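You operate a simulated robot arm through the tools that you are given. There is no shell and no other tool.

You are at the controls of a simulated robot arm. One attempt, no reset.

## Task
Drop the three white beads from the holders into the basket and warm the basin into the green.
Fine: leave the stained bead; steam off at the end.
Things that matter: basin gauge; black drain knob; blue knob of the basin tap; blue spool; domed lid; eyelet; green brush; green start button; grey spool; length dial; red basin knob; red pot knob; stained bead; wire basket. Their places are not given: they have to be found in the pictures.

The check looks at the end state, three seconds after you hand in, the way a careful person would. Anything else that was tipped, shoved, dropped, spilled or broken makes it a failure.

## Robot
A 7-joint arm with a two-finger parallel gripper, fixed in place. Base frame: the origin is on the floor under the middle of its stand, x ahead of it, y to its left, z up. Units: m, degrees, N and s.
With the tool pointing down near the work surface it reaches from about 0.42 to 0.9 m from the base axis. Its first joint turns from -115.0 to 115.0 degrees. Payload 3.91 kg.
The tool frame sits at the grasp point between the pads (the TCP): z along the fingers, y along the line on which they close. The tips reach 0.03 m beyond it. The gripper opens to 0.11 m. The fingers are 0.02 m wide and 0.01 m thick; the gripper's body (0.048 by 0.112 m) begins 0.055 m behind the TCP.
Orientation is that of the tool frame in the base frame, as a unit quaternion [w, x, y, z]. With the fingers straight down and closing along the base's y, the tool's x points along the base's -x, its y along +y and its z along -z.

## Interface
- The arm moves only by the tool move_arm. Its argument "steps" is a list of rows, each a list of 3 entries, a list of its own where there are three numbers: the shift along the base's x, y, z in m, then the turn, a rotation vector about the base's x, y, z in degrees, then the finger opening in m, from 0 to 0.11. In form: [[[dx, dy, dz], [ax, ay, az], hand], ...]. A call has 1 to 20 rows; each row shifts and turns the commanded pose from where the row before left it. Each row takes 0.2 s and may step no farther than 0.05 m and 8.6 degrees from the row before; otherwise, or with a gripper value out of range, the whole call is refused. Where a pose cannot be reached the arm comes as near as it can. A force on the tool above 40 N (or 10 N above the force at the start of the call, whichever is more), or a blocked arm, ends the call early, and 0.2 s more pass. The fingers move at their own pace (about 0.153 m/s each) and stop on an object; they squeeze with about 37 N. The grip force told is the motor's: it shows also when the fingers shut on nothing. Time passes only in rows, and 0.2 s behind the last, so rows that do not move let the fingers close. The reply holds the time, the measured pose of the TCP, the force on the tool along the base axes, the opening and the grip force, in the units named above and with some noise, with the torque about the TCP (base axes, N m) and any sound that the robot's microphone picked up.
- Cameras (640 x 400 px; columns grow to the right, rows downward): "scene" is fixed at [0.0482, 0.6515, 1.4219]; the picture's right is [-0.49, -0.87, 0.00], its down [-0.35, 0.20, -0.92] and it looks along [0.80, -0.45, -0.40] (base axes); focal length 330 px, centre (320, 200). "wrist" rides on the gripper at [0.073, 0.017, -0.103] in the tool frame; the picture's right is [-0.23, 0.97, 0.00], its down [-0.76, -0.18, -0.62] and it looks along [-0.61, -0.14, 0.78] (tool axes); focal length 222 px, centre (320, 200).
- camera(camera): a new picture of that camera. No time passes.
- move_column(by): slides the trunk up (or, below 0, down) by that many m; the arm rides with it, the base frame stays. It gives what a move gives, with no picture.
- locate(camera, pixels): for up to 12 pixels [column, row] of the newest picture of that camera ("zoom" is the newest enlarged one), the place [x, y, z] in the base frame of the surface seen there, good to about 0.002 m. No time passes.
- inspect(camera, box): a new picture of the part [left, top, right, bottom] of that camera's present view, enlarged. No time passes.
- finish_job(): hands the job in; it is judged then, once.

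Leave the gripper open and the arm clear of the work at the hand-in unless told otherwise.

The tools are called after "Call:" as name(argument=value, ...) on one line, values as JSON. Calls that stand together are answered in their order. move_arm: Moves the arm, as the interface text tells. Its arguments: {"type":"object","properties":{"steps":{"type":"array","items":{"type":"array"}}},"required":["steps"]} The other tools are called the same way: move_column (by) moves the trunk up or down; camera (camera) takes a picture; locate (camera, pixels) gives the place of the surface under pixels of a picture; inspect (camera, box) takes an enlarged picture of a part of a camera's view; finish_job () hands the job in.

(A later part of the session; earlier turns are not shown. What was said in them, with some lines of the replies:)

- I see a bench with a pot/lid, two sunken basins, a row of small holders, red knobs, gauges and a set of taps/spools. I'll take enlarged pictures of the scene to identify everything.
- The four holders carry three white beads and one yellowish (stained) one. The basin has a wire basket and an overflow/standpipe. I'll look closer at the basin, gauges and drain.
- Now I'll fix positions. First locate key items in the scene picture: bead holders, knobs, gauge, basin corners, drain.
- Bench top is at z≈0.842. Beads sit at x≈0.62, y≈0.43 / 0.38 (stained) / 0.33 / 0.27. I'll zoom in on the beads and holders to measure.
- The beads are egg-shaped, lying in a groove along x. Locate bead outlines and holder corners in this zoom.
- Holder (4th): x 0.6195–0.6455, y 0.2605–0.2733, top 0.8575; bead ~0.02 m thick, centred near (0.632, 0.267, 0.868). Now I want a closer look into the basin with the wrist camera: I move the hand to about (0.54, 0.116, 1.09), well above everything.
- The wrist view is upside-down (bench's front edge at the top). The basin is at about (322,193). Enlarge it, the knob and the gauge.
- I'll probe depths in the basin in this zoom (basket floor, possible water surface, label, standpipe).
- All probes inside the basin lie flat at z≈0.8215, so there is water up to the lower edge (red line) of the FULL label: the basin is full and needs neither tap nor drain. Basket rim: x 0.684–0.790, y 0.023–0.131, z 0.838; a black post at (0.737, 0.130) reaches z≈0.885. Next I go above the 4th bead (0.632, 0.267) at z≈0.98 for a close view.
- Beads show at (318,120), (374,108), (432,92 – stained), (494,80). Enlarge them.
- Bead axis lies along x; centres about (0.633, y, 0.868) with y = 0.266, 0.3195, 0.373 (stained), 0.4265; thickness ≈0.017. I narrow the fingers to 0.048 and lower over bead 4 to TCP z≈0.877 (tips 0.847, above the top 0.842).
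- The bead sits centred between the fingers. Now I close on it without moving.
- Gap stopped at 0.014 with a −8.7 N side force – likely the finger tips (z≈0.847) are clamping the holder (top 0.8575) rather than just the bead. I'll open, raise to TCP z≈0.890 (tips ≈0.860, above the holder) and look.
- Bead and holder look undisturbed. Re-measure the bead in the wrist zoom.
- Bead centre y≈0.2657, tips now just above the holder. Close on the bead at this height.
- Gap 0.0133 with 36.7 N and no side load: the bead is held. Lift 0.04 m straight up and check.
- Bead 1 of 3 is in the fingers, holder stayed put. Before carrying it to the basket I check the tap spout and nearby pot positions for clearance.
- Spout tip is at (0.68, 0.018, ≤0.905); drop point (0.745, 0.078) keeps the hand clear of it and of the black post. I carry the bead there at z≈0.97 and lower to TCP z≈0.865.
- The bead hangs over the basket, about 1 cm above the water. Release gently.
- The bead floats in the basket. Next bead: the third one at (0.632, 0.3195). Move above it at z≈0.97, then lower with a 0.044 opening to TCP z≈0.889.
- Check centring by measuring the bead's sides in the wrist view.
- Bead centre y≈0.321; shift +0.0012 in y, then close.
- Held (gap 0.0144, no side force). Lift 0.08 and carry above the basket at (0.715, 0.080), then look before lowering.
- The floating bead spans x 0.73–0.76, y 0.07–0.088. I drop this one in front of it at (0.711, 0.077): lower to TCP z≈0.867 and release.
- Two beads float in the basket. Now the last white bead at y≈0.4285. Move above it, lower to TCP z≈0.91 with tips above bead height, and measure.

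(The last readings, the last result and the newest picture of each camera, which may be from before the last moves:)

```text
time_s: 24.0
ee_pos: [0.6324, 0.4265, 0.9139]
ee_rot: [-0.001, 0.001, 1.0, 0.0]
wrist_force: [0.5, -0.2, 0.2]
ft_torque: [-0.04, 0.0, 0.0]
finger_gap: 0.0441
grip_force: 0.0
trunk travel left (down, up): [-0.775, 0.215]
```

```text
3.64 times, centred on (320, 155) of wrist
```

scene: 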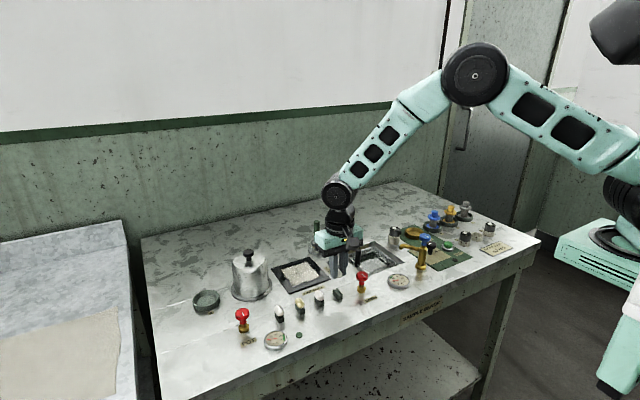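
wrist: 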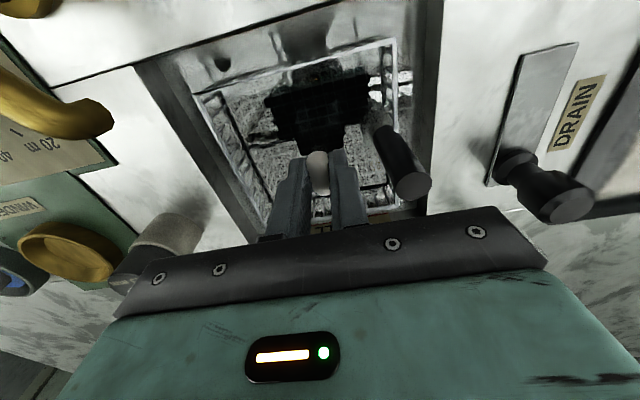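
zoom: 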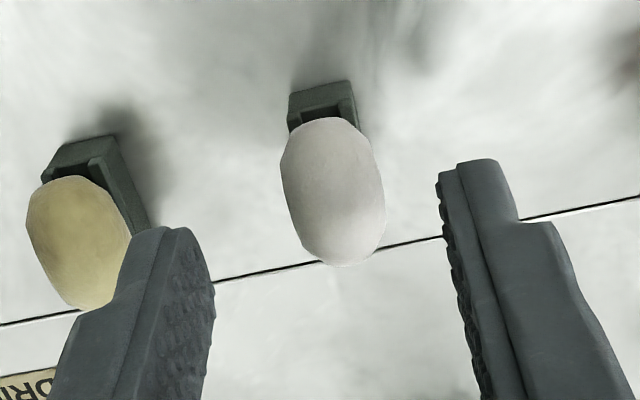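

Call:
locate(camera="zoom", pixels=[[285, 175], [382, 200], [332, 185], [325, 122], [350, 260], [290, 100], [350, 88]])

```text
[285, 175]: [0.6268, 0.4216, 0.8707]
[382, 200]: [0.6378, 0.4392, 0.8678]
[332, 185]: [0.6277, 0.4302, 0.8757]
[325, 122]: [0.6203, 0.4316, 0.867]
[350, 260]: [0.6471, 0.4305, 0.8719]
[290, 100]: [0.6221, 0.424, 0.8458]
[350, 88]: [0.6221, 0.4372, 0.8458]
```

Bead centre y≈0.4305: shift +0.002, lower 0.023 to TCP z≈0.889, then close.

Call:
move_arm(steps=[[[0, 0.002, 0], [0, 0, 0], 0.044], [[0, 0, -0.013], [0, 0, 0], 0.044], [[0, 0, -0.01], [0, 0, 0], 0.044], [[0, 0, 0], [0, 0, 0], 0.044], [[0, 0, 0], [0, 0, 0], 0.03], [[0, 0, 0], [0, 0, 0], 0.02], [[0, 0, 0], [0, 0, 0], 0.014], [[0, 0, 0], [0, 0, 0], 0.011], [[0, 0, 0], [0, 0, 0], 0.011]])

Call:
inspect(camera="wrist", box=[260, 120, 380, 230])

```text
time_s: 26.0
ee_pos: [0.6333, 0.43, 0.8891]
ee_rot: [-0.001, 0.001, 1.0, 0.0]
wrist_force: [0.4, 0.2, 0.2]
ft_torque: [0.03, -0.03, -0.01]
finger_gap: 0.0144
grip_force: 16.1
trunk travel left (down, up): [-0.775, 0.215]
```

```text
3.64 times, centred on (320, 175) of wrist
```

zoom: 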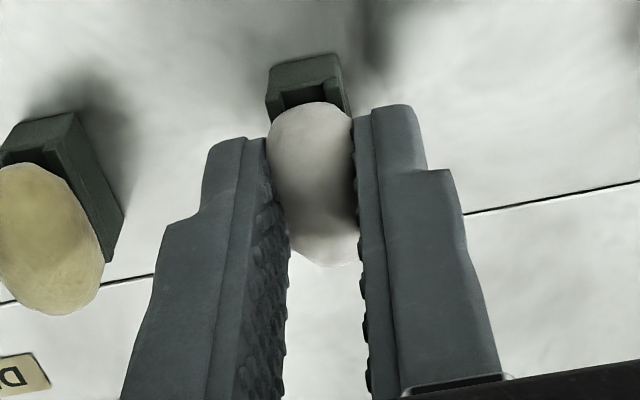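

Held. Lift and carry to above (0.747, 0.047), look before lowering.

Call:
move_arm(steps=[[[0, 0, 0.015], [0, 0, 0], 0.01], [[0, 0, 0.03], [0, 0, 0], 0.01], [[0, 0, 0.038], [0, 0, 0], 0.01], [[0.01278, -0.0426, 0], [0, 0, 0], 0.01], [[0.01278, -0.0426, 0], [0, 0, 0], 0.01], [[0.01278, -0.0426, 0], [0, 0, 0], 0.01], [[0.01278, -0.0426, 0], [0, 0, 0], 0.01], [[0.01278, -0.0426, 0], [0, 0, 0], 0.01], [[0.01278, -0.0426, 0], [0, 0, 0], 0.01], [[0.01278, -0.0426, 0], [0, 0, 0], 0.01], [[0.01278, -0.0426, 0], [0, 0, 0], 0.01], [[0.01278, -0.0426, 0], [0, 0, 0], 0.01], [[0, 0, 0], [0, 0, 0], 0.01]])

Call:
inspect(camera="scene", box=[330, 220, 420, 285])

Call:
inspect(camera="wrist", box=[220, 80, 420, 220])

```text
time_s: 28.8
ee_pos: [0.7477, 0.0494, 0.9697]
ee_rot: [0.0, 0.0, 1.0, 0.0]
wrist_force: [-0.1, -0.2, -1.5]
ft_torque: [0.01, 0.02, 0.0]
finger_gap: 0.0136
grip_force: 30.8
trunk travel left (down, up): [-0.775, 0.215]
```

```text
6.15 times, centred on (375, 252) of scene
```

zoom: 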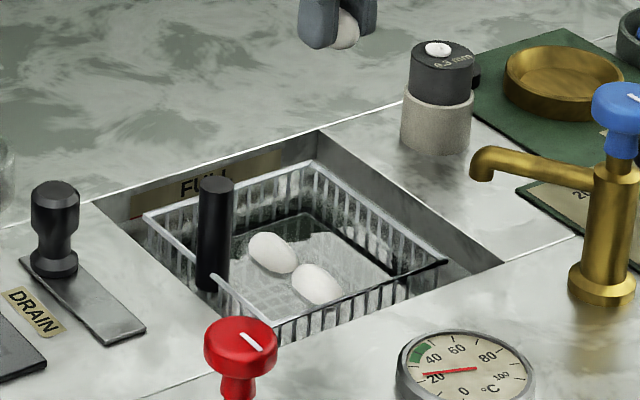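

```text
2.86 times, centred on (320, 150) of wrist
```

zoom: 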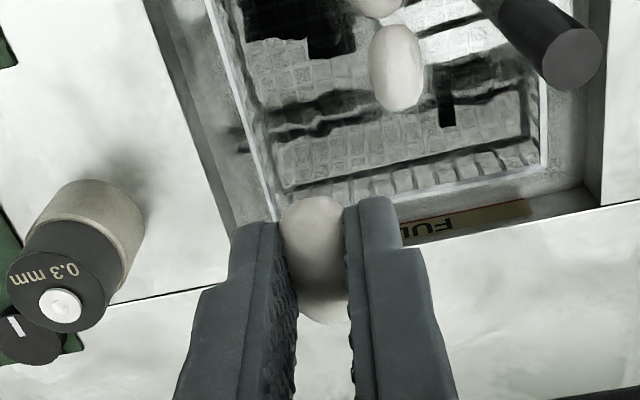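

Clear spot beside the two floating beads. Shift +0.003 in y, lower to z≈0.867, open to 0.022 and rise.

Call:
move_arm(steps=[[[0, 0.003, 0], [0, 0, 0], 0.01], [[0, 0, -0.04], [0, 0, 0], 0.01], [[0, 0, -0.04], [0, 0, 0], 0.01], [[0, 0, -0.025], [0, 0, 0], 0.01], [[0, 0, 0], [0, 0, 0], 0.01], [[0, 0, 0], [0, 0, 0], 0.017], [[0, 0, 0], [0, 0, 0], 0.022], [[0, 0, 0], [0, 0, 0], 0.022], [[0, 0, 0.03], [0, 0, 0], 0.022], [[0, 0, 0.045], [0, 0, 0], 0.03], [[0, 0, 0.03], [0, 0, 0], 0.03]])

Call:
inspect(camera="scene", box=[330, 220, 420, 285])

Call:
inspect(camera="wrist", box=[220, 80, 420, 220])

```text
time_s: 31.2
ee_pos: [0.749, 0.05, 0.9717]
ee_rot: [0.0, 0.001, 1.0, 0.0]
wrist_force: [0.4, -0.8, 0.2]
ft_torque: [-0.04, 0.04, -0.01]
finger_gap: 0.0303
grip_force: 0.1
trunk travel left (down, up): [-0.775, 0.215]
```

```text
6.15 times, centred on (375, 252) of scene
```

zoom: 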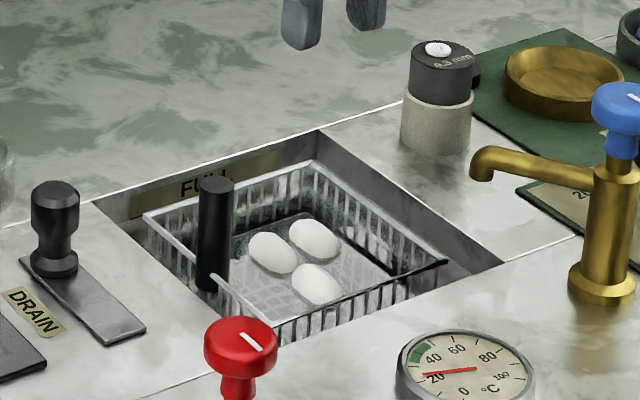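

```text
2.86 times, centred on (320, 150) of wrist
```

zoom: 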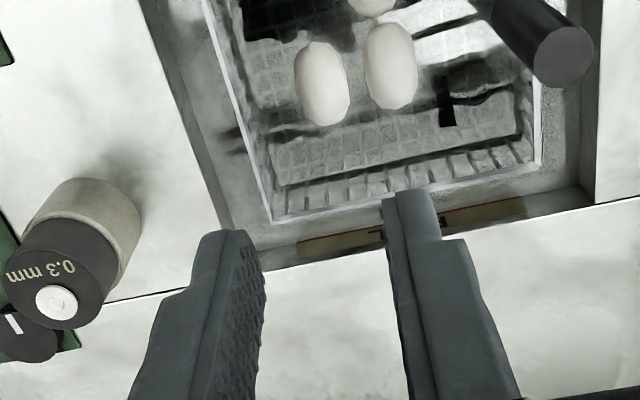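

All three white beads are in the basket. Now the steam: move above the red basin knob (≈(0.627, 0.200)) at z≈0.985 to measure it.

Call:
move_arm(steps=[[[-0.024, 0.03, 0.0026], [0, 0, 0], 0.05], [[-0.024, 0.03, 0.0026], [0, 0, 0], 0.05], [[-0.024, 0.03, 0.0026], [0, 0, 0], 0.05], [[-0.024, 0.03, 0.0026], [0, 0, 0], 0.05], [[-0.024, 0.03, 0.0026], [0, 0, 0], 0.05], [[0, 0, 0], [0, 0, 0], 0.05]])

Call:
camera(camera="wrist")

Call:
inspect(camera="scene", box=[345, 260, 380, 305])

```text
time_s: 32.6
ee_pos: [0.6273, 0.2006, 0.9843]
ee_rot: [0.0, 0.001, 1.0, -0.001]
wrist_force: [0.8, 0.1, -0.3]
ft_torque: [0.02, -0.01, 0.0]
finger_gap: 0.0501
grip_force: 0.0
trunk travel left (down, up): [-0.775, 0.215]
```

```text
taken
```

wrist: 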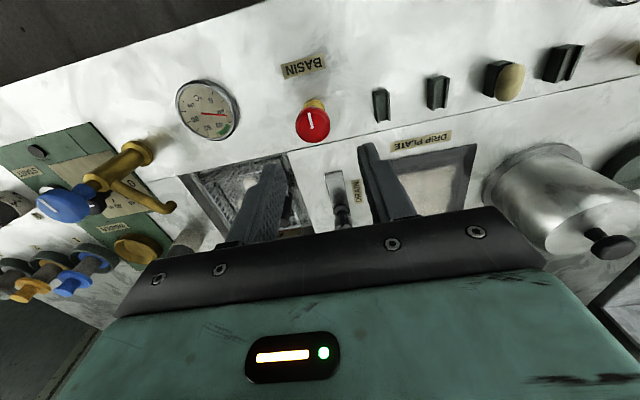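

```text
8.89 times, centred on (362, 282) of scene
```

zoom: 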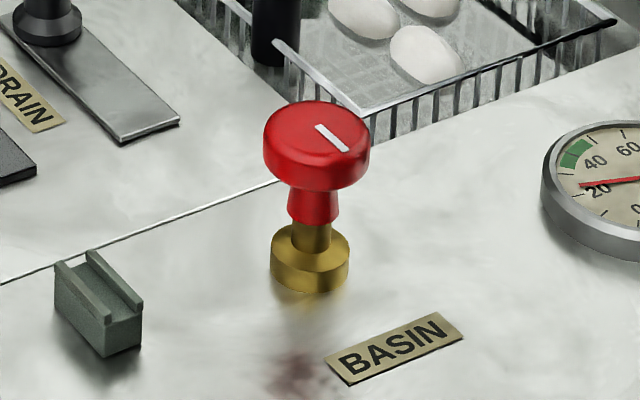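

Call:
inspect(camera="wrist", box=[280, 85, 345, 150])

Call:
locate(camera="wrist", pixels=[[298, 122], [311, 112], [326, 120], [313, 135], [312, 122], [310, 116], [314, 100]])

```text
6.15 times, centred on (312, 118) of wrist
```

zoom: 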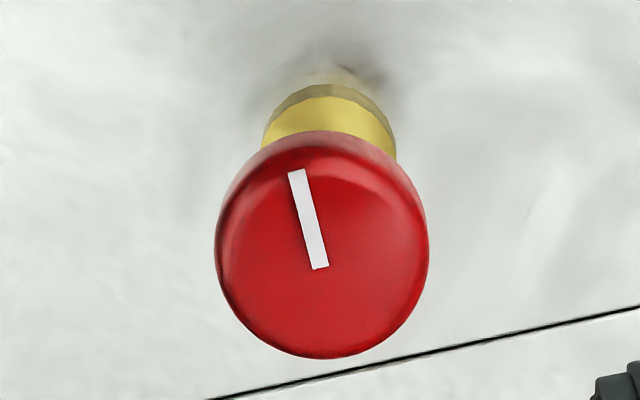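

```text
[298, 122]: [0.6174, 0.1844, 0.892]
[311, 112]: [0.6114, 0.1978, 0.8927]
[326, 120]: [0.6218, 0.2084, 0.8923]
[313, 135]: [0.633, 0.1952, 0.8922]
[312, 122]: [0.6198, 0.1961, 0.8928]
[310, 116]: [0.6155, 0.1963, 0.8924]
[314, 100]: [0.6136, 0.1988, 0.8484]
```

Call:
locate(camera="zoom", pixels=[[220, 250], [424, 250], [322, 352], [320, 160], [296, 175], [320, 266], [230, 200], [415, 200], [320, 250], [300, 140], [330, 95]])

Call:
inspect(camera="wrist", box=[280, 85, 345, 150])

```text
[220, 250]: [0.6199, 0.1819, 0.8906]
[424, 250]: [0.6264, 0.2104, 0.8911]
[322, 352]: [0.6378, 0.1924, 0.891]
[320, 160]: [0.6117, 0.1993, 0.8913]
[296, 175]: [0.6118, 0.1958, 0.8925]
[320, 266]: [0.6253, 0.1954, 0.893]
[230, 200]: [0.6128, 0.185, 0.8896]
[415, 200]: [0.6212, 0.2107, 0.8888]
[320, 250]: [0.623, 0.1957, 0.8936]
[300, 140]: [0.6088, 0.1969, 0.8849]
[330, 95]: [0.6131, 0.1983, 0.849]
```

```text
6.15 times, centred on (312, 118) of wrist
```

zoom: 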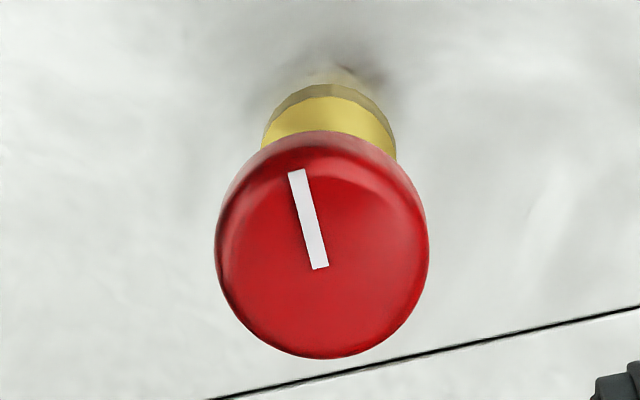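

Knob cap centre ≈(0.6235, 0.196), diameter ≈0.029, top z≈0.893; its white mark points to the front (−x), same as the pot's knob → off. I lower around it to TCP z≈0.902 with a 0.05 opening.

Call:
move_arm(steps=[[[-0.0035, -0.0041, 0], [0, 0, 0], 0.05], [[0, 0, -0.035], [0, 0, 0], 0.05], [[0, 0, -0.03], [0, 0, 0], 0.05], [[0, 0, -0.018], [0, 0, 0], 0.05], [[0, 0, 0], [0, 0, 0], 0.05]])

Call:
inspect(camera="wrist", box=[260, 120, 380, 230])

Call:
inspect(camera="scene", box=[335, 250, 415, 305])

```text
time_s: 33.8
ee_pos: [0.6239, 0.1975, 0.9023]
ee_rot: [0.001, 0.002, 1.0, 0.0]
wrist_force: [-0.2, 1.1, -0.5]
ft_torque: [0.01, -0.02, 0.03]
finger_gap: 0.05
grip_force: 0.1
trunk travel left (down, up): [-0.775, 0.215]
```

```text
3.64 times, centred on (320, 175) of wrist
```

zoom: 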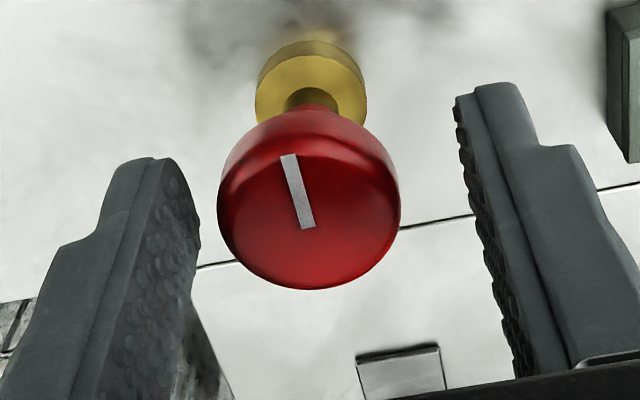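

```text
7.27 times, centred on (375, 278) of scene
```

zoom: 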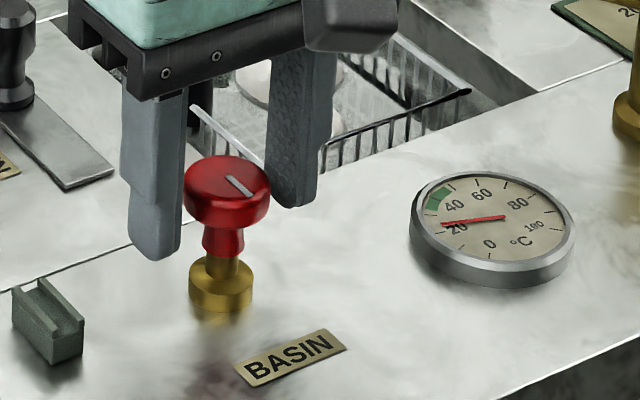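

Measure the cap again from close by before closing.

Call:
inspect(camera="wrist", box=[260, 120, 380, 230])

Call:
locate(camera="zoom", pixels=[[228, 200], [390, 200], [305, 280], [310, 145], [290, 158], [307, 226], [235, 170], [385, 170], [222, 215], [397, 215]])

```text
3.64 times, centred on (320, 175) of wrist
```

zoom: 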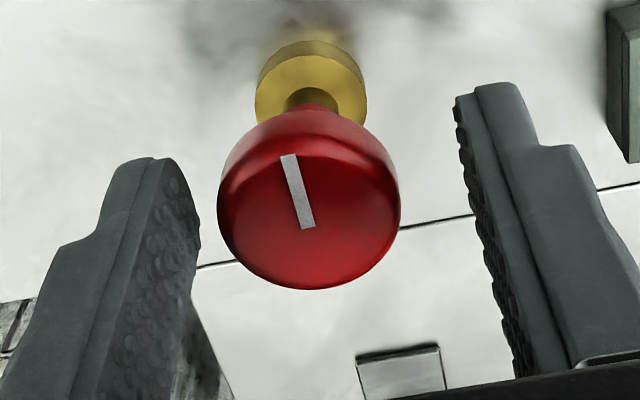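

```text
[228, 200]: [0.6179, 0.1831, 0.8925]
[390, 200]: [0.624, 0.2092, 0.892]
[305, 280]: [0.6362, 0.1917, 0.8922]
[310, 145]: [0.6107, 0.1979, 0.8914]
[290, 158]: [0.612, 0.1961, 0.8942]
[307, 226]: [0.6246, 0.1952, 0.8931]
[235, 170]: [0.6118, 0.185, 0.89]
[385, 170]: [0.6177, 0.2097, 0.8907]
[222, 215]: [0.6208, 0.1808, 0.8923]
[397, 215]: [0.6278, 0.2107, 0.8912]
```

Cap centre ≈(0.624, 0.196) matches the hand. Close on the cap.

Call:
move_arm(steps=[[[0.0005, -0.0002, 0], [0, 0, 0], 0.038], [[0, 0, 0], [0, 0, 0], 0.03], [[0, 0, 0], [0, 0, 0], 0.024], [[0, 0, 0], [0, 0, 0], 0.02], [[0, 0, 0], [0, 0, 0], 0.02]])

Call:
inspect(camera="scene", box=[335, 250, 415, 305])

```text
time_s: 35.0
ee_pos: [0.6248, 0.1947, 0.9024]
ee_rot: [-0.001, 0.001, 1.0, -0.001]
wrist_force: [-0.9, -16.2, 0.0]
ft_torque: [-0.43, 0.12, -0.03]
finger_gap: 0.0317
grip_force: 45.0
trunk travel left (down, up): [-0.775, 0.215]
```

```text
7.27 times, centred on (375, 278) of scene
```

zoom: 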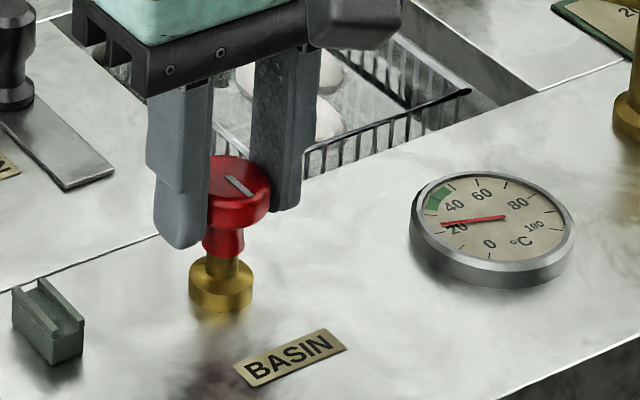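

Gripped (gap 0.0317) with −16 N side load; I shift −0.0012 in y to relieve it, then turn counter-clockwise (from above) 3×8° as a careful first try.

Call:
move_arm(steps=[[[0, -0.0012, 0], [0, 0, 0], 0.02], [[0, 0, 0], [0, 0, 0], 0.02], [[0, 0, 0], [0, 0, 8], 0.02], [[0, 0, 0], [0, 0, 8], 0.02], [[0, 0, 0], [0, 0, 8], 0.02], [[0, 0, 0], [0, 0, 0], 0.02]])

Call:
inspect(camera="scene", box=[335, 250, 415, 305])

Call:
inspect(camera="wrist", box=[260, 120, 380, 230])

```text
time_s: 36.4
ee_pos: [0.6249, 0.1959, 0.9031]
ee_rot: [0.0, -0.209, 0.978, 0.001]
wrist_force: [-1.6, -14.9, 14.4]
ft_torque: [-0.48, 0.44, 0.01]
finger_gap: 0.0314
grip_force: 44.7
trunk travel left (down, up): [-0.775, 0.215]
```

```text
7.27 times, centred on (375, 278) of scene
```

zoom: 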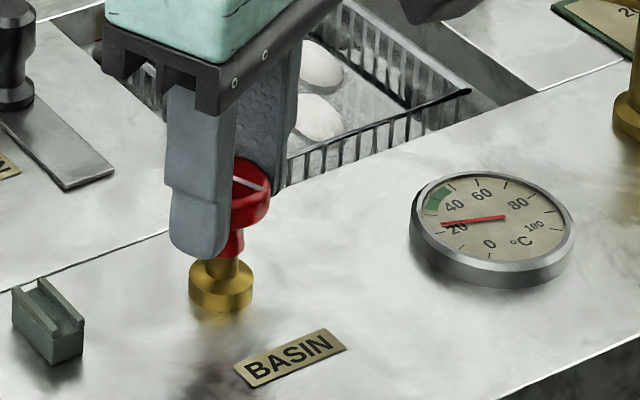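

```text
3.64 times, centred on (320, 175) of wrist
```

zoom: 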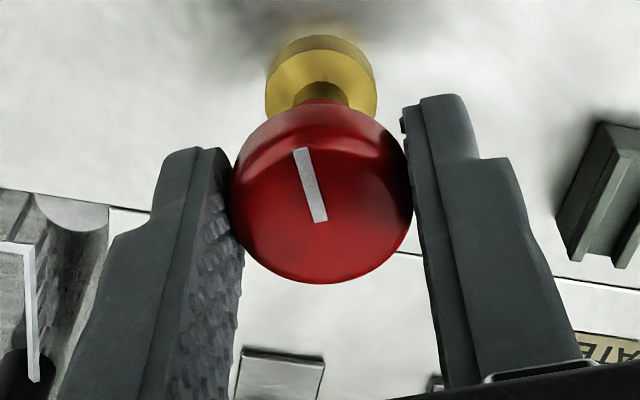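

The knob turned with the hand (mark stays aligned between the fingers), torque about z ≈0, gauge still ≈22. Continue counter-clockwise another 24° and watch forces.

Call:
move_arm(steps=[[[0, -0.0005, 0.0005], [0, 0, 8], 0.02], [[0, -0.0005, 0.0005], [0, 0, 8], 0.02], [[0, 0, 0], [0, 0, 8], 0.02], [[0, 0, 0], [0, 0, 0], 0.02]])

Call:
inspect(camera="scene", box=[335, 240, 425, 305])

Call:
inspect(camera="wrist", box=[260, 120, 380, 230])

```text
time_s: 37.4
ee_pos: [0.6249, 0.194, 0.9025]
ee_rot: [0.001, -0.406, 0.914, 0.001]
wrist_force: [5.0, -8.2, -0.8]
ft_torque: [0.29, -0.6, 0.01]
finger_gap: 0.0314
grip_force: 45.0
trunk travel left (down, up): [-0.775, 0.215]
```

```text
6.15 times, centred on (380, 272) of scene
```

zoom: 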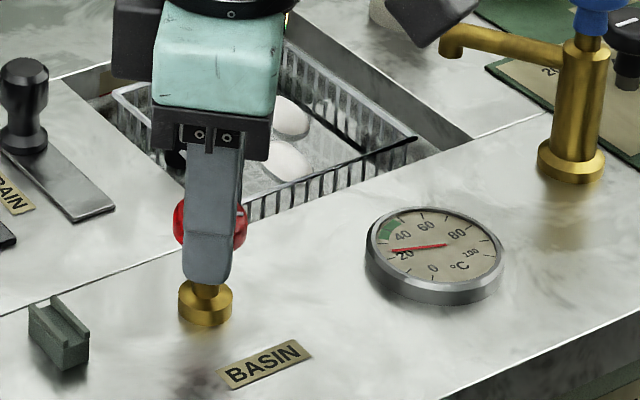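

```text
3.64 times, centred on (320, 175) of wrist
```

zoom: 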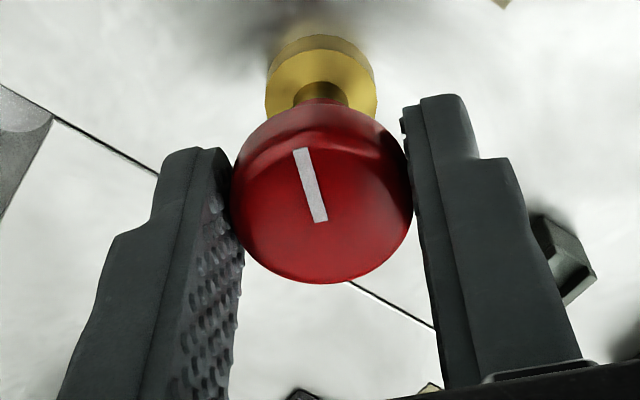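

Turned 48° so far, mark still aligned with the hand. Read the gauge closely.

Call:
inspect(camera="scene", box=[380, 265, 420, 295])

```text
13.33 times, centred on (400, 280) of scene
```

zoom: 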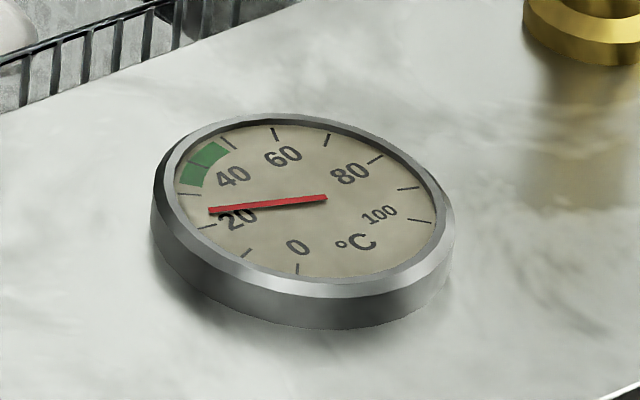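

Needle ≈25 °C (20 tick at (207,228), 30 tick at (188,195)); green spans about 33–47. I hold for 2 s to see whether it rises.

Call:
move_arm(steps=[[[0, 0, 0], [0, 0, 0], 0.02], [[0, 0, 0], [0, 0, 0], 0.02], [[0, 0, 0], [0, 0, 0], 0.02], [[0, 0, 0], [0, 0, 0], 0.02], [[0, 0, 0], [0, 0, 0], 0.02], [[0, 0, 0], [0, 0, 0], 0.02], [[0, 0, 0], [0, 0, 0], 0.02], [[0, 0, 0], [0, 0, 0], 0.02], [[0, 0, 0], [0, 0, 0], 0.02], [[0, 0, 0], [0, 0, 0], 0.02]])

Call:
inspect(camera="scene", box=[380, 265, 420, 295])

```text
time_s: 39.6
ee_pos: [0.6248, 0.1935, 0.9026]
ee_rot: [0.0, -0.405, 0.914, 0.0]
wrist_force: [10.0, -1.0, -1.6]
ft_torque: [0.02, -0.24, -0.02]
finger_gap: 0.0314
grip_force: 45.3
trunk travel left (down, up): [-0.775, 0.215]
```

```text
13.33 times, centred on (400, 280) of scene
```

zoom: 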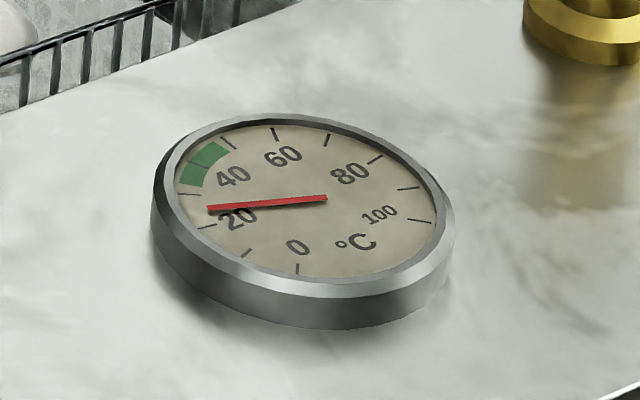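

Needle crept up slightly (~+0.7 °C in 2 s): steam is on. I open another 40° for a bit more heat and hold.

Call:
move_arm(steps=[[[0, 0, 0], [0, 0, 8], 0.02], [[0, 0, 0], [0, 0, 8], 0.02], [[0, 0, 0], [0, 0, 8], 0.02], [[0, 0, 0], [0, 0, 8], 0.02], [[0, 0, 0], [0, 0, 8], 0.02], [[0, 0, 0], [0, 0, 0], 0.02], [[0, 0, 0], [0, 0, 0], 0.02], [[0, 0, 0], [0, 0, 0], 0.02], [[0, 0, 0], [0, 0, 0], 0.02], [[0, 0, 0], [0, 0, 0], 0.02], [[0, 0, 0], [0, 0, 0], 0.02], [[0, 0, 0], [0, 0, 0], 0.02]])

Call:
inspect(camera="scene", box=[380, 265, 420, 295])

Call:
inspect(camera="wrist", box=[260, 120, 380, 230])

Call:
inspect(camera="scene", box=[330, 220, 420, 285])

```text
time_s: 42.2
ee_pos: [0.6244, 0.1938, 0.9026]
ee_rot: [0.001, -0.694, 0.72, 0.0]
wrist_force: [13.6, 4.8, -1.2]
ft_torque: [0.25, -0.31, -0.05]
finger_gap: 0.0315
grip_force: 45.3
trunk travel left (down, up): [-0.775, 0.215]
```

```text
13.33 times, centred on (400, 280) of scene
```

zoom: 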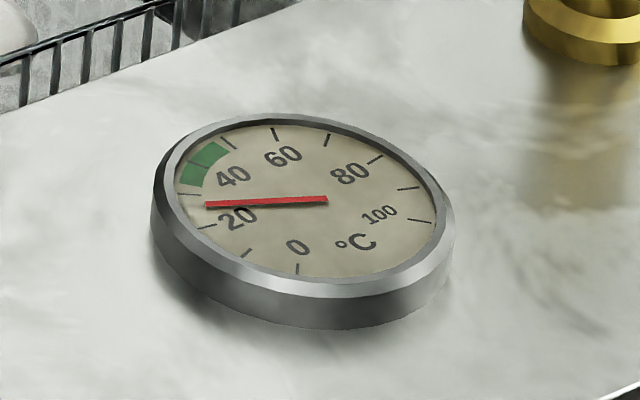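

```text
3.64 times, centred on (320, 175) of wrist
```

zoom: 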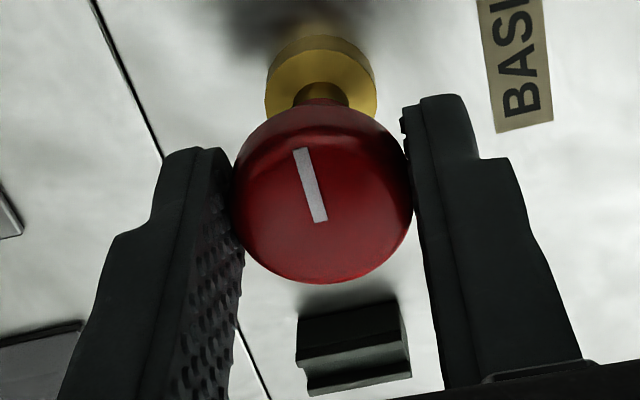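

```text
6.15 times, centred on (375, 252) of scene
```

zoom: 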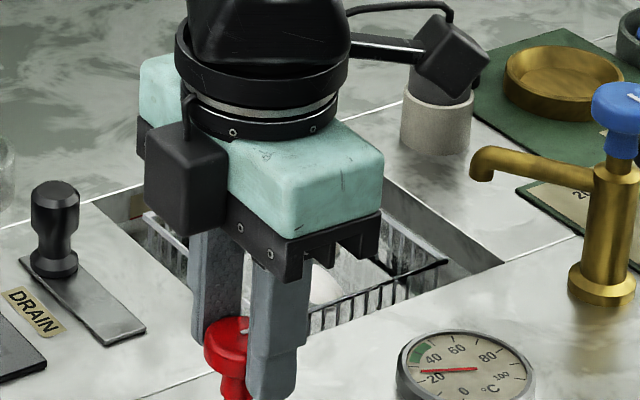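

Needle ≈27 °C and climbing ~0.6 °C/s at 88° open. Side forces are modest. Hold 4 s more and re-read.

Call:
move_arm(steps=[[[0, 0, 0], [0, 0, 0], 0.02], [[0, 0, 0], [0, 0, 0], 0.02], [[0, 0, 0], [0, 0, 0], 0.02], [[0, 0, 0], [0, 0, 0], 0.02], [[0, 0, 0], [0, 0, 0], 0.02], [[0, 0, 0], [0, 0, 0], 0.02], [[0, 0, 0], [0, 0, 0], 0.02], [[0, 0, 0], [0, 0, 0], 0.02], [[0, 0, 0], [0, 0, 0], 0.02], [[0, 0, 0], [0, 0, 0], 0.02], [[0, 0, 0], [0, 0, 0], 0.02], [[0, 0, 0], [0, 0, 0], 0.02], [[0, 0, 0], [0, 0, 0], 0.02], [[0, 0, 0], [0, 0, 0], 0.02], [[0, 0, 0], [0, 0, 0], 0.02], [[0, 0, 0], [0, 0, 0], 0.02], [[0, 0, 0], [0, 0, 0], 0.02], [[0, 0, 0], [0, 0, 0], 0.02], [[0, 0, 0], [0, 0, 0], 0.02], [[0, 0, 0], [0, 0, 0], 0.02]])

Call:
inspect(camera="scene", box=[380, 265, 420, 295])

```text
time_s: 46.4
ee_pos: [0.6252, 0.1938, 0.9033]
ee_rot: [0.0, -0.694, 0.72, 0.0]
wrist_force: [16.9, 6.7, 1.8]
ft_torque: [0.14, -0.33, -0.04]
finger_gap: 0.0317
grip_force: 45.1
trunk travel left (down, up): [-0.775, 0.215]
```

```text
13.33 times, centred on (400, 280) of scene
```

zoom: 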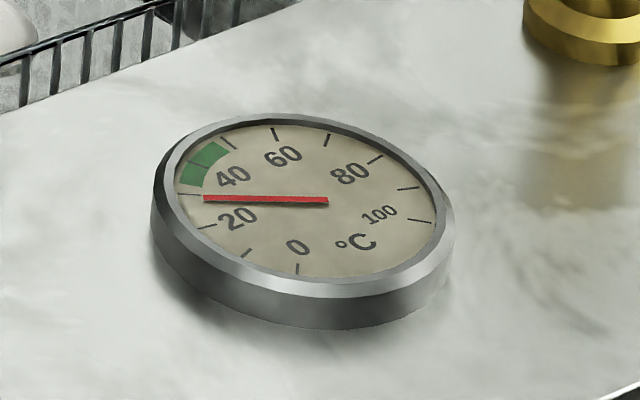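

Needle ≈30 °C, rising ≈0.64 °C/s. Relieve the +x load by a 1 mm shift and hold 4 s more.

Call:
move_arm(steps=[[[0.0005, 0.0003, 0], [0, 0, 0], 0.02], [[0.0005, 0.0003, 0], [0, 0, 0], 0.02], [[0, 0, 0], [0, 0, 0], 0.02], [[0, 0, 0], [0, 0, 0], 0.02], [[0, 0, 0], [0, 0, 0], 0.02], [[0, 0, 0], [0, 0, 0], 0.02], [[0, 0, 0], [0, 0, 0], 0.02], [[0, 0, 0], [0, 0, 0], 0.02], [[0, 0, 0], [0, 0, 0], 0.02], [[0, 0, 0], [0, 0, 0], 0.02], [[0, 0, 0], [0, 0, 0], 0.02], [[0, 0, 0], [0, 0, 0], 0.02], [[0, 0, 0], [0, 0, 0], 0.02], [[0, 0, 0], [0, 0, 0], 0.02], [[0, 0, 0], [0, 0, 0], 0.02], [[0, 0, 0], [0, 0, 0], 0.02], [[0, 0, 0], [0, 0, 0], 0.02], [[0, 0, 0], [0, 0, 0], 0.02], [[0, 0, 0], [0, 0, 0], 0.02], [[0, 0, 0], [0, 0, 0], 0.02]])

Call:
inspect(camera="scene", box=[380, 265, 420, 295])

Call:
inspect(camera="scene", box=[330, 220, 420, 285])

```text
time_s: 50.6
ee_pos: [0.6257, 0.1928, 0.9019]
ee_rot: [0.0, -0.694, 0.72, 0.0]
wrist_force: [3.4, -8.8, 5.6]
ft_torque: [-0.24, -0.08, -0.02]
finger_gap: 0.0312
grip_force: 45.5
trunk travel left (down, up): [-0.775, 0.215]
```

```text
13.33 times, centred on (400, 280) of scene
```

zoom: 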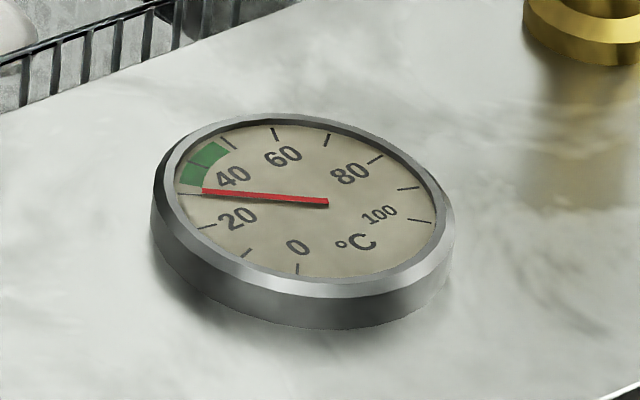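

```text
6.15 times, centred on (375, 252) of scene
```

zoom: 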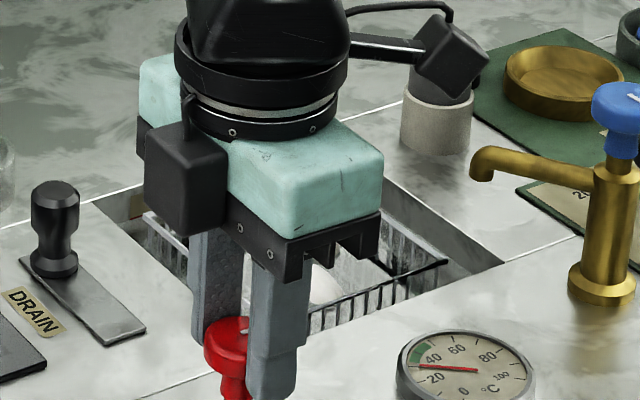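

Needle ≈32.5 °C. Hold on: two further 4 s waits, checking in between.

Call:
move_arm(steps=[[[0, 0, 0], [0, 0, 0], 0.02], [[0, 0, 0], [0, 0, 0], 0.02], [[0, 0, 0], [0, 0, 0], 0.02], [[0, 0, 0], [0, 0, 0], 0.02], [[0, 0, 0], [0, 0, 0], 0.02], [[0, 0, 0], [0, 0, 0], 0.02], [[0, 0, 0], [0, 0, 0], 0.02], [[0, 0, 0], [0, 0, 0], 0.02], [[0, 0, 0], [0, 0, 0], 0.02], [[0, 0, 0], [0, 0, 0], 0.02], [[0, 0, 0], [0, 0, 0], 0.02], [[0, 0, 0], [0, 0, 0], 0.02], [[0, 0, 0], [0, 0, 0], 0.02], [[0, 0, 0], [0, 0, 0], 0.02], [[0, 0, 0], [0, 0, 0], 0.02], [[0, 0, 0], [0, 0, 0], 0.02], [[0, 0, 0], [0, 0, 0], 0.02], [[0, 0, 0], [0, 0, 0], 0.02], [[0, 0, 0], [0, 0, 0], 0.02], [[0, 0, 0], [0, 0, 0], 0.02]])

Call:
inspect(camera="scene", box=[380, 265, 420, 295])

```text
time_s: 54.8
ee_pos: [0.6245, 0.1935, 0.9029]
ee_rot: [0.001, -0.694, 0.72, -0.001]
wrist_force: [-0.7, -11.1, 0.0]
ft_torque: [-0.25, 0.06, 0.01]
finger_gap: 0.0314
grip_force: 44.4
trunk travel left (down, up): [-0.775, 0.215]
```

```text
13.33 times, centred on (400, 280) of scene
```

zoom: 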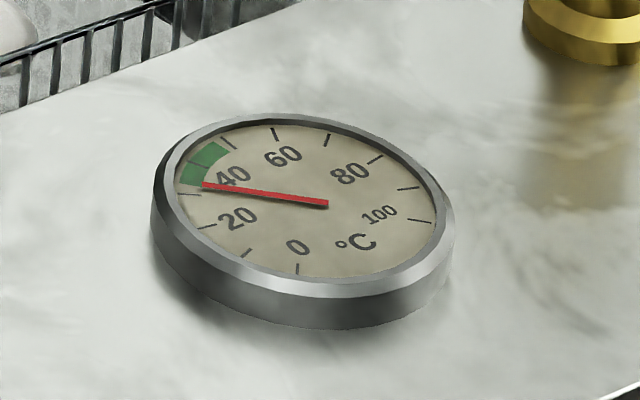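

The needle is just reaching the green's lower edge (~34–35 °C). Wait another 4 s.

Call:
move_arm(steps=[[[0, 0, 0], [0, 0, 0], 0.02], [[0, 0, 0], [0, 0, 0], 0.02], [[0, 0, 0], [0, 0, 0], 0.02], [[0, 0, 0], [0, 0, 0], 0.02], [[0, 0, 0], [0, 0, 0], 0.02], [[0, 0, 0], [0, 0, 0], 0.02], [[0, 0, 0], [0, 0, 0], 0.02], [[0, 0, 0], [0, 0, 0], 0.02], [[0, 0, 0], [0, 0, 0], 0.02], [[0, 0, 0], [0, 0, 0], 0.02], [[0, 0, 0], [0, 0, 0], 0.02], [[0, 0, 0], [0, 0, 0], 0.02], [[0, 0, 0], [0, 0, 0], 0.02], [[0, 0, 0], [0, 0, 0], 0.02], [[0, 0, 0], [0, 0, 0], 0.02], [[0, 0, 0], [0, 0, 0], 0.02], [[0, 0, 0], [0, 0, 0], 0.02], [[0, 0, 0], [0, 0, 0], 0.02], [[0, 0, 0], [0, 0, 0], 0.02], [[0, 0, 0], [0, 0, 0], 0.02]])

Call:
inspect(camera="scene", box=[380, 265, 420, 295])

```text
time_s: 59.0
ee_pos: [0.6248, 0.1945, 0.9022]
ee_rot: [-0.001, -0.694, 0.72, 0.001]
wrist_force: [-2.7, -9.4, -1.3]
ft_torque: [-0.21, 0.04, 0.01]
finger_gap: 0.0315
grip_force: 44.9
trunk travel left (down, up): [-0.775, 0.215]
```

```text
13.33 times, centred on (400, 280) of scene
```

zoom: 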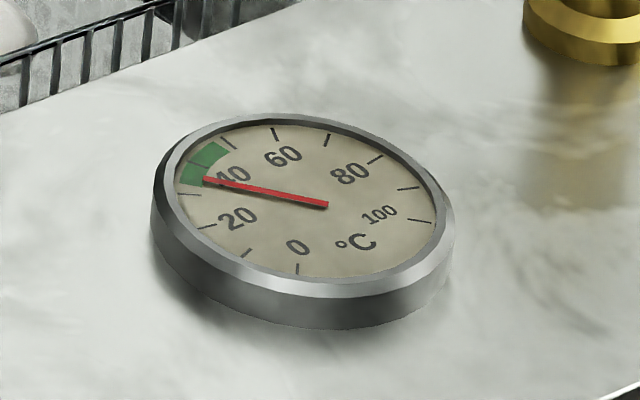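

Needle ≈36.5 °C, inside the lower part of the green (40 tick at the green's middle). Wait 4 s more to get nearer the middle.

Call:
move_arm(steps=[[[0, 0, 0], [0, 0, 0], 0.02], [[0, 0, 0], [0, 0, 0], 0.02], [[0, 0, 0], [0, 0, 0], 0.02], [[0, 0, 0], [0, 0, 0], 0.02], [[0, 0, 0], [0, 0, 0], 0.02], [[0, 0, 0], [0, 0, 0], 0.02], [[0, 0, 0], [0, 0, 0], 0.02], [[0, 0, 0], [0, 0, 0], 0.02], [[0, 0, 0], [0, 0, 0], 0.02], [[0, 0, 0], [0, 0, 0], 0.02], [[0, 0, 0], [0, 0, 0], 0.02], [[0, 0, 0], [0, 0, 0], 0.02], [[0, 0, 0], [0, 0, 0], 0.02], [[0, 0, 0], [0, 0, 0], 0.02], [[0, 0, 0], [0, 0, 0], 0.02], [[0, 0, 0], [0, 0, 0], 0.02], [[0, 0, 0], [0, 0, 0], 0.02], [[0, 0, 0], [0, 0, 0], 0.02], [[0, 0, 0], [0, 0, 0], 0.02], [[0, 0, 0], [0, 0, 0], 0.02]])

Call:
inspect(camera="scene", box=[380, 265, 420, 295])

```text
time_s: 63.2
ee_pos: [0.6251, 0.1943, 0.9032]
ee_rot: [0.0, -0.694, 0.72, 0.0]
wrist_force: [-2.8, -9.6, -1.4]
ft_torque: [-0.21, 0.07, 0.01]
finger_gap: 0.0313
grip_force: 44.9
trunk travel left (down, up): [-0.775, 0.215]
```

```text
13.33 times, centred on (400, 280) of scene
```

zoom: 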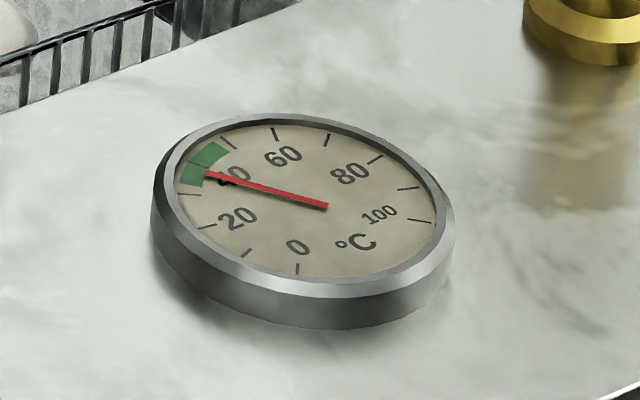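

Needle ≈38 °C. I hold 1.8 s more and then turn the knob back clockwise by the same 88° in the same call.

Call:
move_arm(steps=[[[0, 0, 0], [0, 0, 0], 0.02], [[0, 0, 0], [0, 0, 0], 0.02], [[0, 0, 0], [0, 0, 0], 0.02], [[0, 0, 0], [0, 0, 0], 0.02], [[0, 0, 0], [0, 0, 0], 0.02], [[0, 0, 0], [0, 0, 0], 0.02], [[0, 0, 0], [0, 0, 0], 0.02], [[0, 0, 0], [0, 0, 0], 0.02], [[0, 0, 0], [0, 0, -8], 0.02], [[0, 0, 0], [0, 0, -8], 0.02], [[0, 0, 0], [0, 0, -8], 0.02], [[0, 0, 0], [0, 0, -8], 0.02], [[0, 0, 0], [0, 0, -8], 0.02], [[0, 0, 0], [0, 0, -8], 0.02], [[0, 0, 0], [0, 0, -8], 0.02], [[0, 0, 0], [0, 0, -8], 0.02], [[0, 0, 0], [0, 0, -8], 0.02], [[0, 0, 0], [0, 0, -8], 0.02], [[0, 0, 0], [0, 0, -8], 0.02], [[0, 0, 0], [0, 0, 0], 0.02]])

Call:
inspect(camera="scene", box=[380, 265, 420, 295])

Call:
inspect(camera="wrist", box=[260, 120, 380, 230])

Call:
inspect(camera="scene", box=[335, 245, 415, 305])

```text
time_s: 67.4
ee_pos: [0.6248, 0.1949, 0.9025]
ee_rot: [0.0, 0.0, 1.0, 0.0]
wrist_force: [-12.2, -3.6, 5.2]
ft_torque: [-0.04, 0.52, 0.02]
finger_gap: 0.0314
grip_force: 44.4
trunk travel left (down, up): [-0.775, 0.215]
```

```text
13.33 times, centred on (400, 280) of scene
```

zoom: 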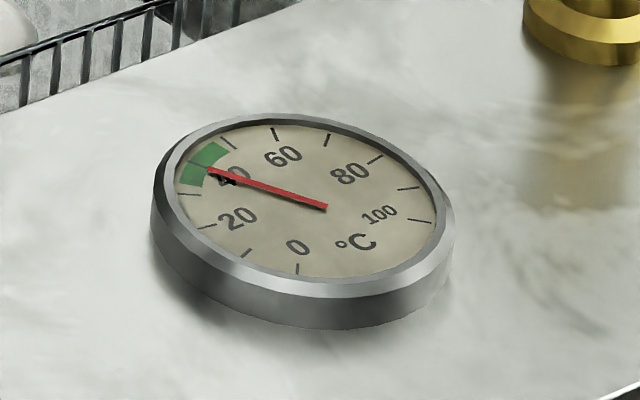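

```text
3.64 times, centred on (320, 175) of wrist
```

zoom: 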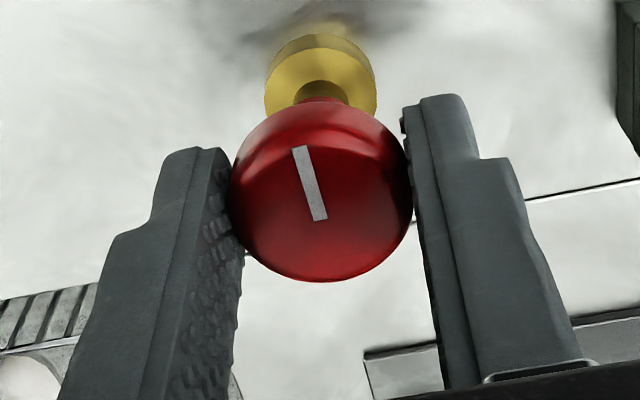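

```text
6.67 times, centred on (375, 275) of scene
```

zoom: 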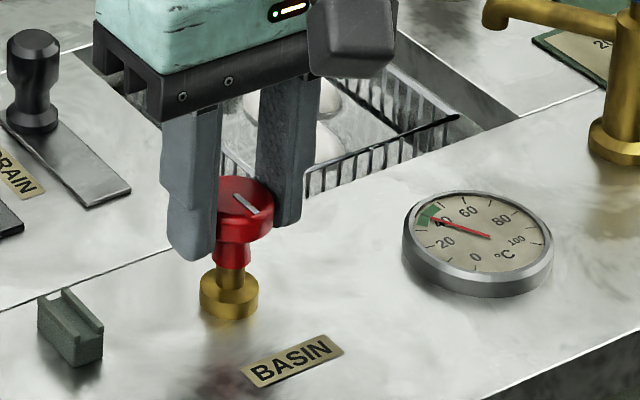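

Needle ≈40 °C, in the middle of the green; the mark again points to the front. I nudge 3° further clockwise to feel whether the valve sits on its stop.

Call:
move_arm(steps=[[[0, 0, 0], [0, 0, -3], 0.02], [[0, 0, 0], [0, 0, 0], 0.02], [[0, 0, 0], [0, 0, 0], 0.02]])

Call:
inspect(camera="wrist", box=[260, 120, 380, 230])

Call:
inspect(camera="scene", box=[380, 265, 420, 295])

```text
time_s: 68.2
ee_pos: [0.6249, 0.1948, 0.9024]
ee_rot: [0.001, 0.026, 1.0, 0.0]
wrist_force: [-11.4, 0.4, 6.0]
ft_torque: [0.0, 0.12, 0.35]
finger_gap: 0.0311
grip_force: 45.1
trunk travel left (down, up): [-0.775, 0.215]
```

```text
3.64 times, centred on (320, 175) of wrist
```

zoom: 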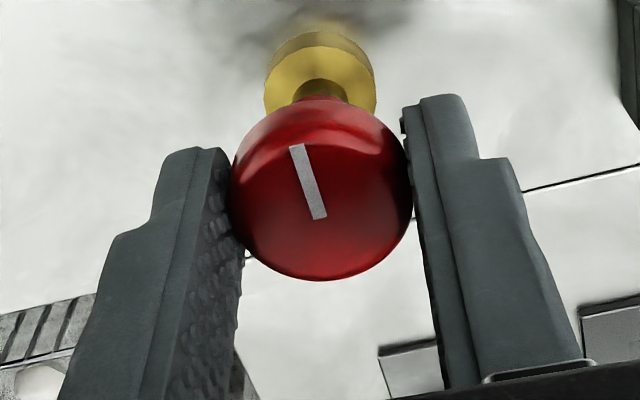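

```text
13.33 times, centred on (400, 280) of scene
```

zoom: 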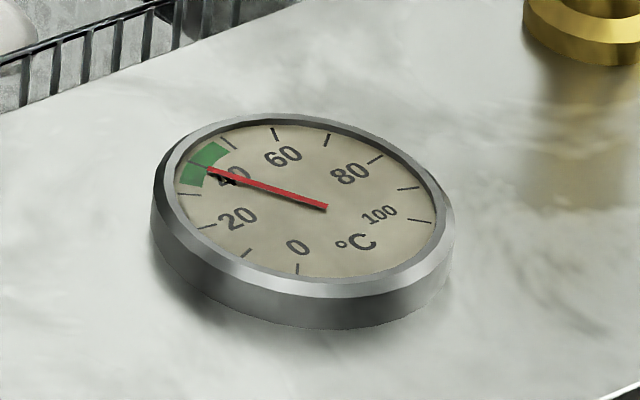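

A 0.35 N·m reaction shows the valve is on its closed stop: steam off, gauge steady at ≈40. Open the fingers, rise straight up and retreat.

Call:
move_arm(steps=[[[0, 0, 0], [0, 0, 0], 0.036], [[0, 0, 0], [0, 0, 0], 0.05], [[0, 0, 0], [0, 0, 0], 0.05], [[0, 0, 0.03], [0, 0, 0], 0.05], [[0, 0, 0.045], [0, 0, 0], 0.05], [[0, 0, 0.045], [0, 0, 3], 0.06], [[-0.02, 0, 0.04], [0, 0, 0], 0.08], [[-0.03, 0, 0.035], [0, 0, 0], 0.1], [[-0.03, 0.01, 0.035], [0, 0, 0], 0.11], [[-0.03, 0.01, 0.035], [0, 0, 0], 0.11], [[0, 0, 0], [0, 0, 0], 0.11]])

Call:
camera(camera="scene")

Call:
inspect(camera="scene", box=[380, 265, 420, 295])

Call:
inspect(camera="scene", box=[330, 230, 420, 300])

Call:
inspect(camera="scene", box=[230, 250, 380, 350])

```text
time_s: 70.6
ee_pos: [0.5173, 0.2138, 1.1676]
ee_rot: [0.0, 0.001, 1.0, -0.001]
wrist_force: [-0.6, -0.5, 0.0]
ft_torque: [-0.05, 0.01, -0.01]
finger_gap: 0.1101
grip_force: 0.1
trunk travel left (down, up): [-0.775, 0.215]
```

```text
taken
```

scene: 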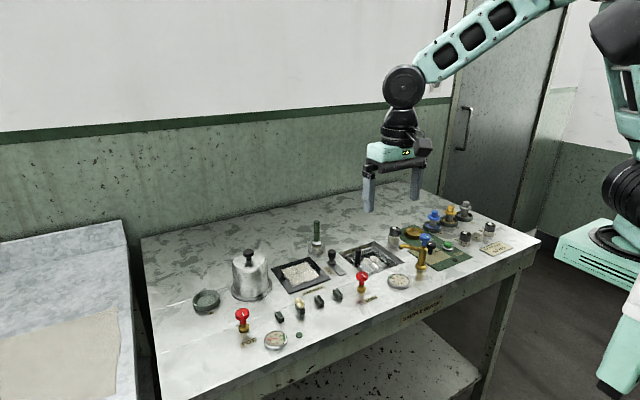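

```text
13.33 times, centred on (400, 280) of scene
```

zoom: 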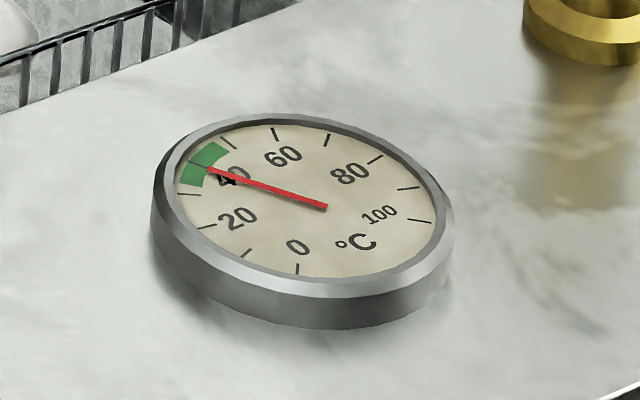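

```text
5.71 times, centred on (375, 265) of scene
```

zoom: 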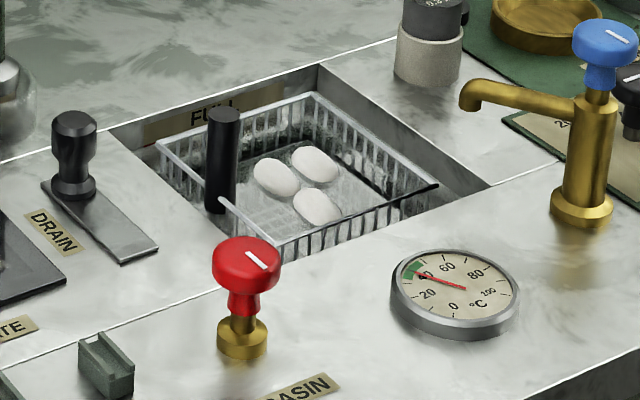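

```text
4.00 times, centred on (305, 300) of scene
```

zoom: 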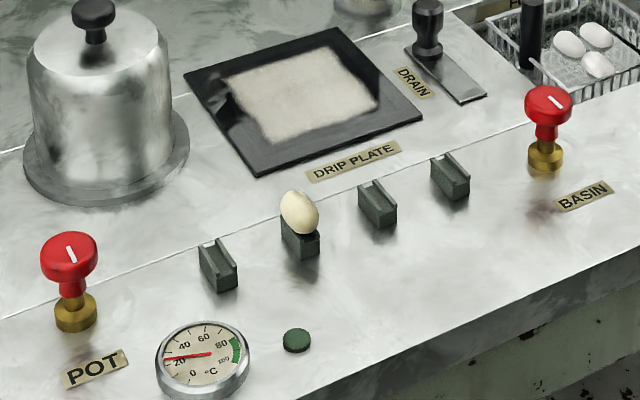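

All as wanted: three white beads in the basket, stained one in its holder, needle at ≈40 in the green, knob mark to the front. One last check that the water level has not changed.

Call:
locate(camera="scene", pixels=[[366, 268], [375, 258], [392, 262], [360, 258], [381, 266], [370, 261], [378, 258], [377, 267]])

```text
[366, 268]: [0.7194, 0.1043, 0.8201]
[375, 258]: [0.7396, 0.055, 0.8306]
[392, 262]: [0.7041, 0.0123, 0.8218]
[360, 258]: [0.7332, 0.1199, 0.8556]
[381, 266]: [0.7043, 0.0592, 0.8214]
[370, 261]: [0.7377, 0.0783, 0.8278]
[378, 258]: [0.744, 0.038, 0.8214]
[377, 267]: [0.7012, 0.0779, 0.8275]
```

The water is still at z≈0.8215, the beads are floating inside the basket, and the arm is clear with the gripper open. Handing in.

Call:
finish_job()

```text
The job is handed in.
```

I've handed the job in, and every end condition looked right in the last pictures. I don't have the check's verdict.

- **Beads:** the three white beads are floating inside the wire basket. The stained bead is still in its holder.
- **Basin:** the gauge reads about 40 °C, near the middle of the green band. The needle held steady after I shut the steam.
- **Steam:** the red basin knob is back at its starting mark. When I nudged it 3° further it met firm resistance, so it is on its closed stop.
- **Water:** the level is unchanged at about z = 0.8215, just at the FULL mark, so I left the tap and drain alone.
- **Arm:** it is raised clear of the bench with the gripper fully open.

On the first bead, my first grip was too low and probably pinched the holder along with the bead. I let go and gripped higher, and the holder looked undisturbed afterwards.
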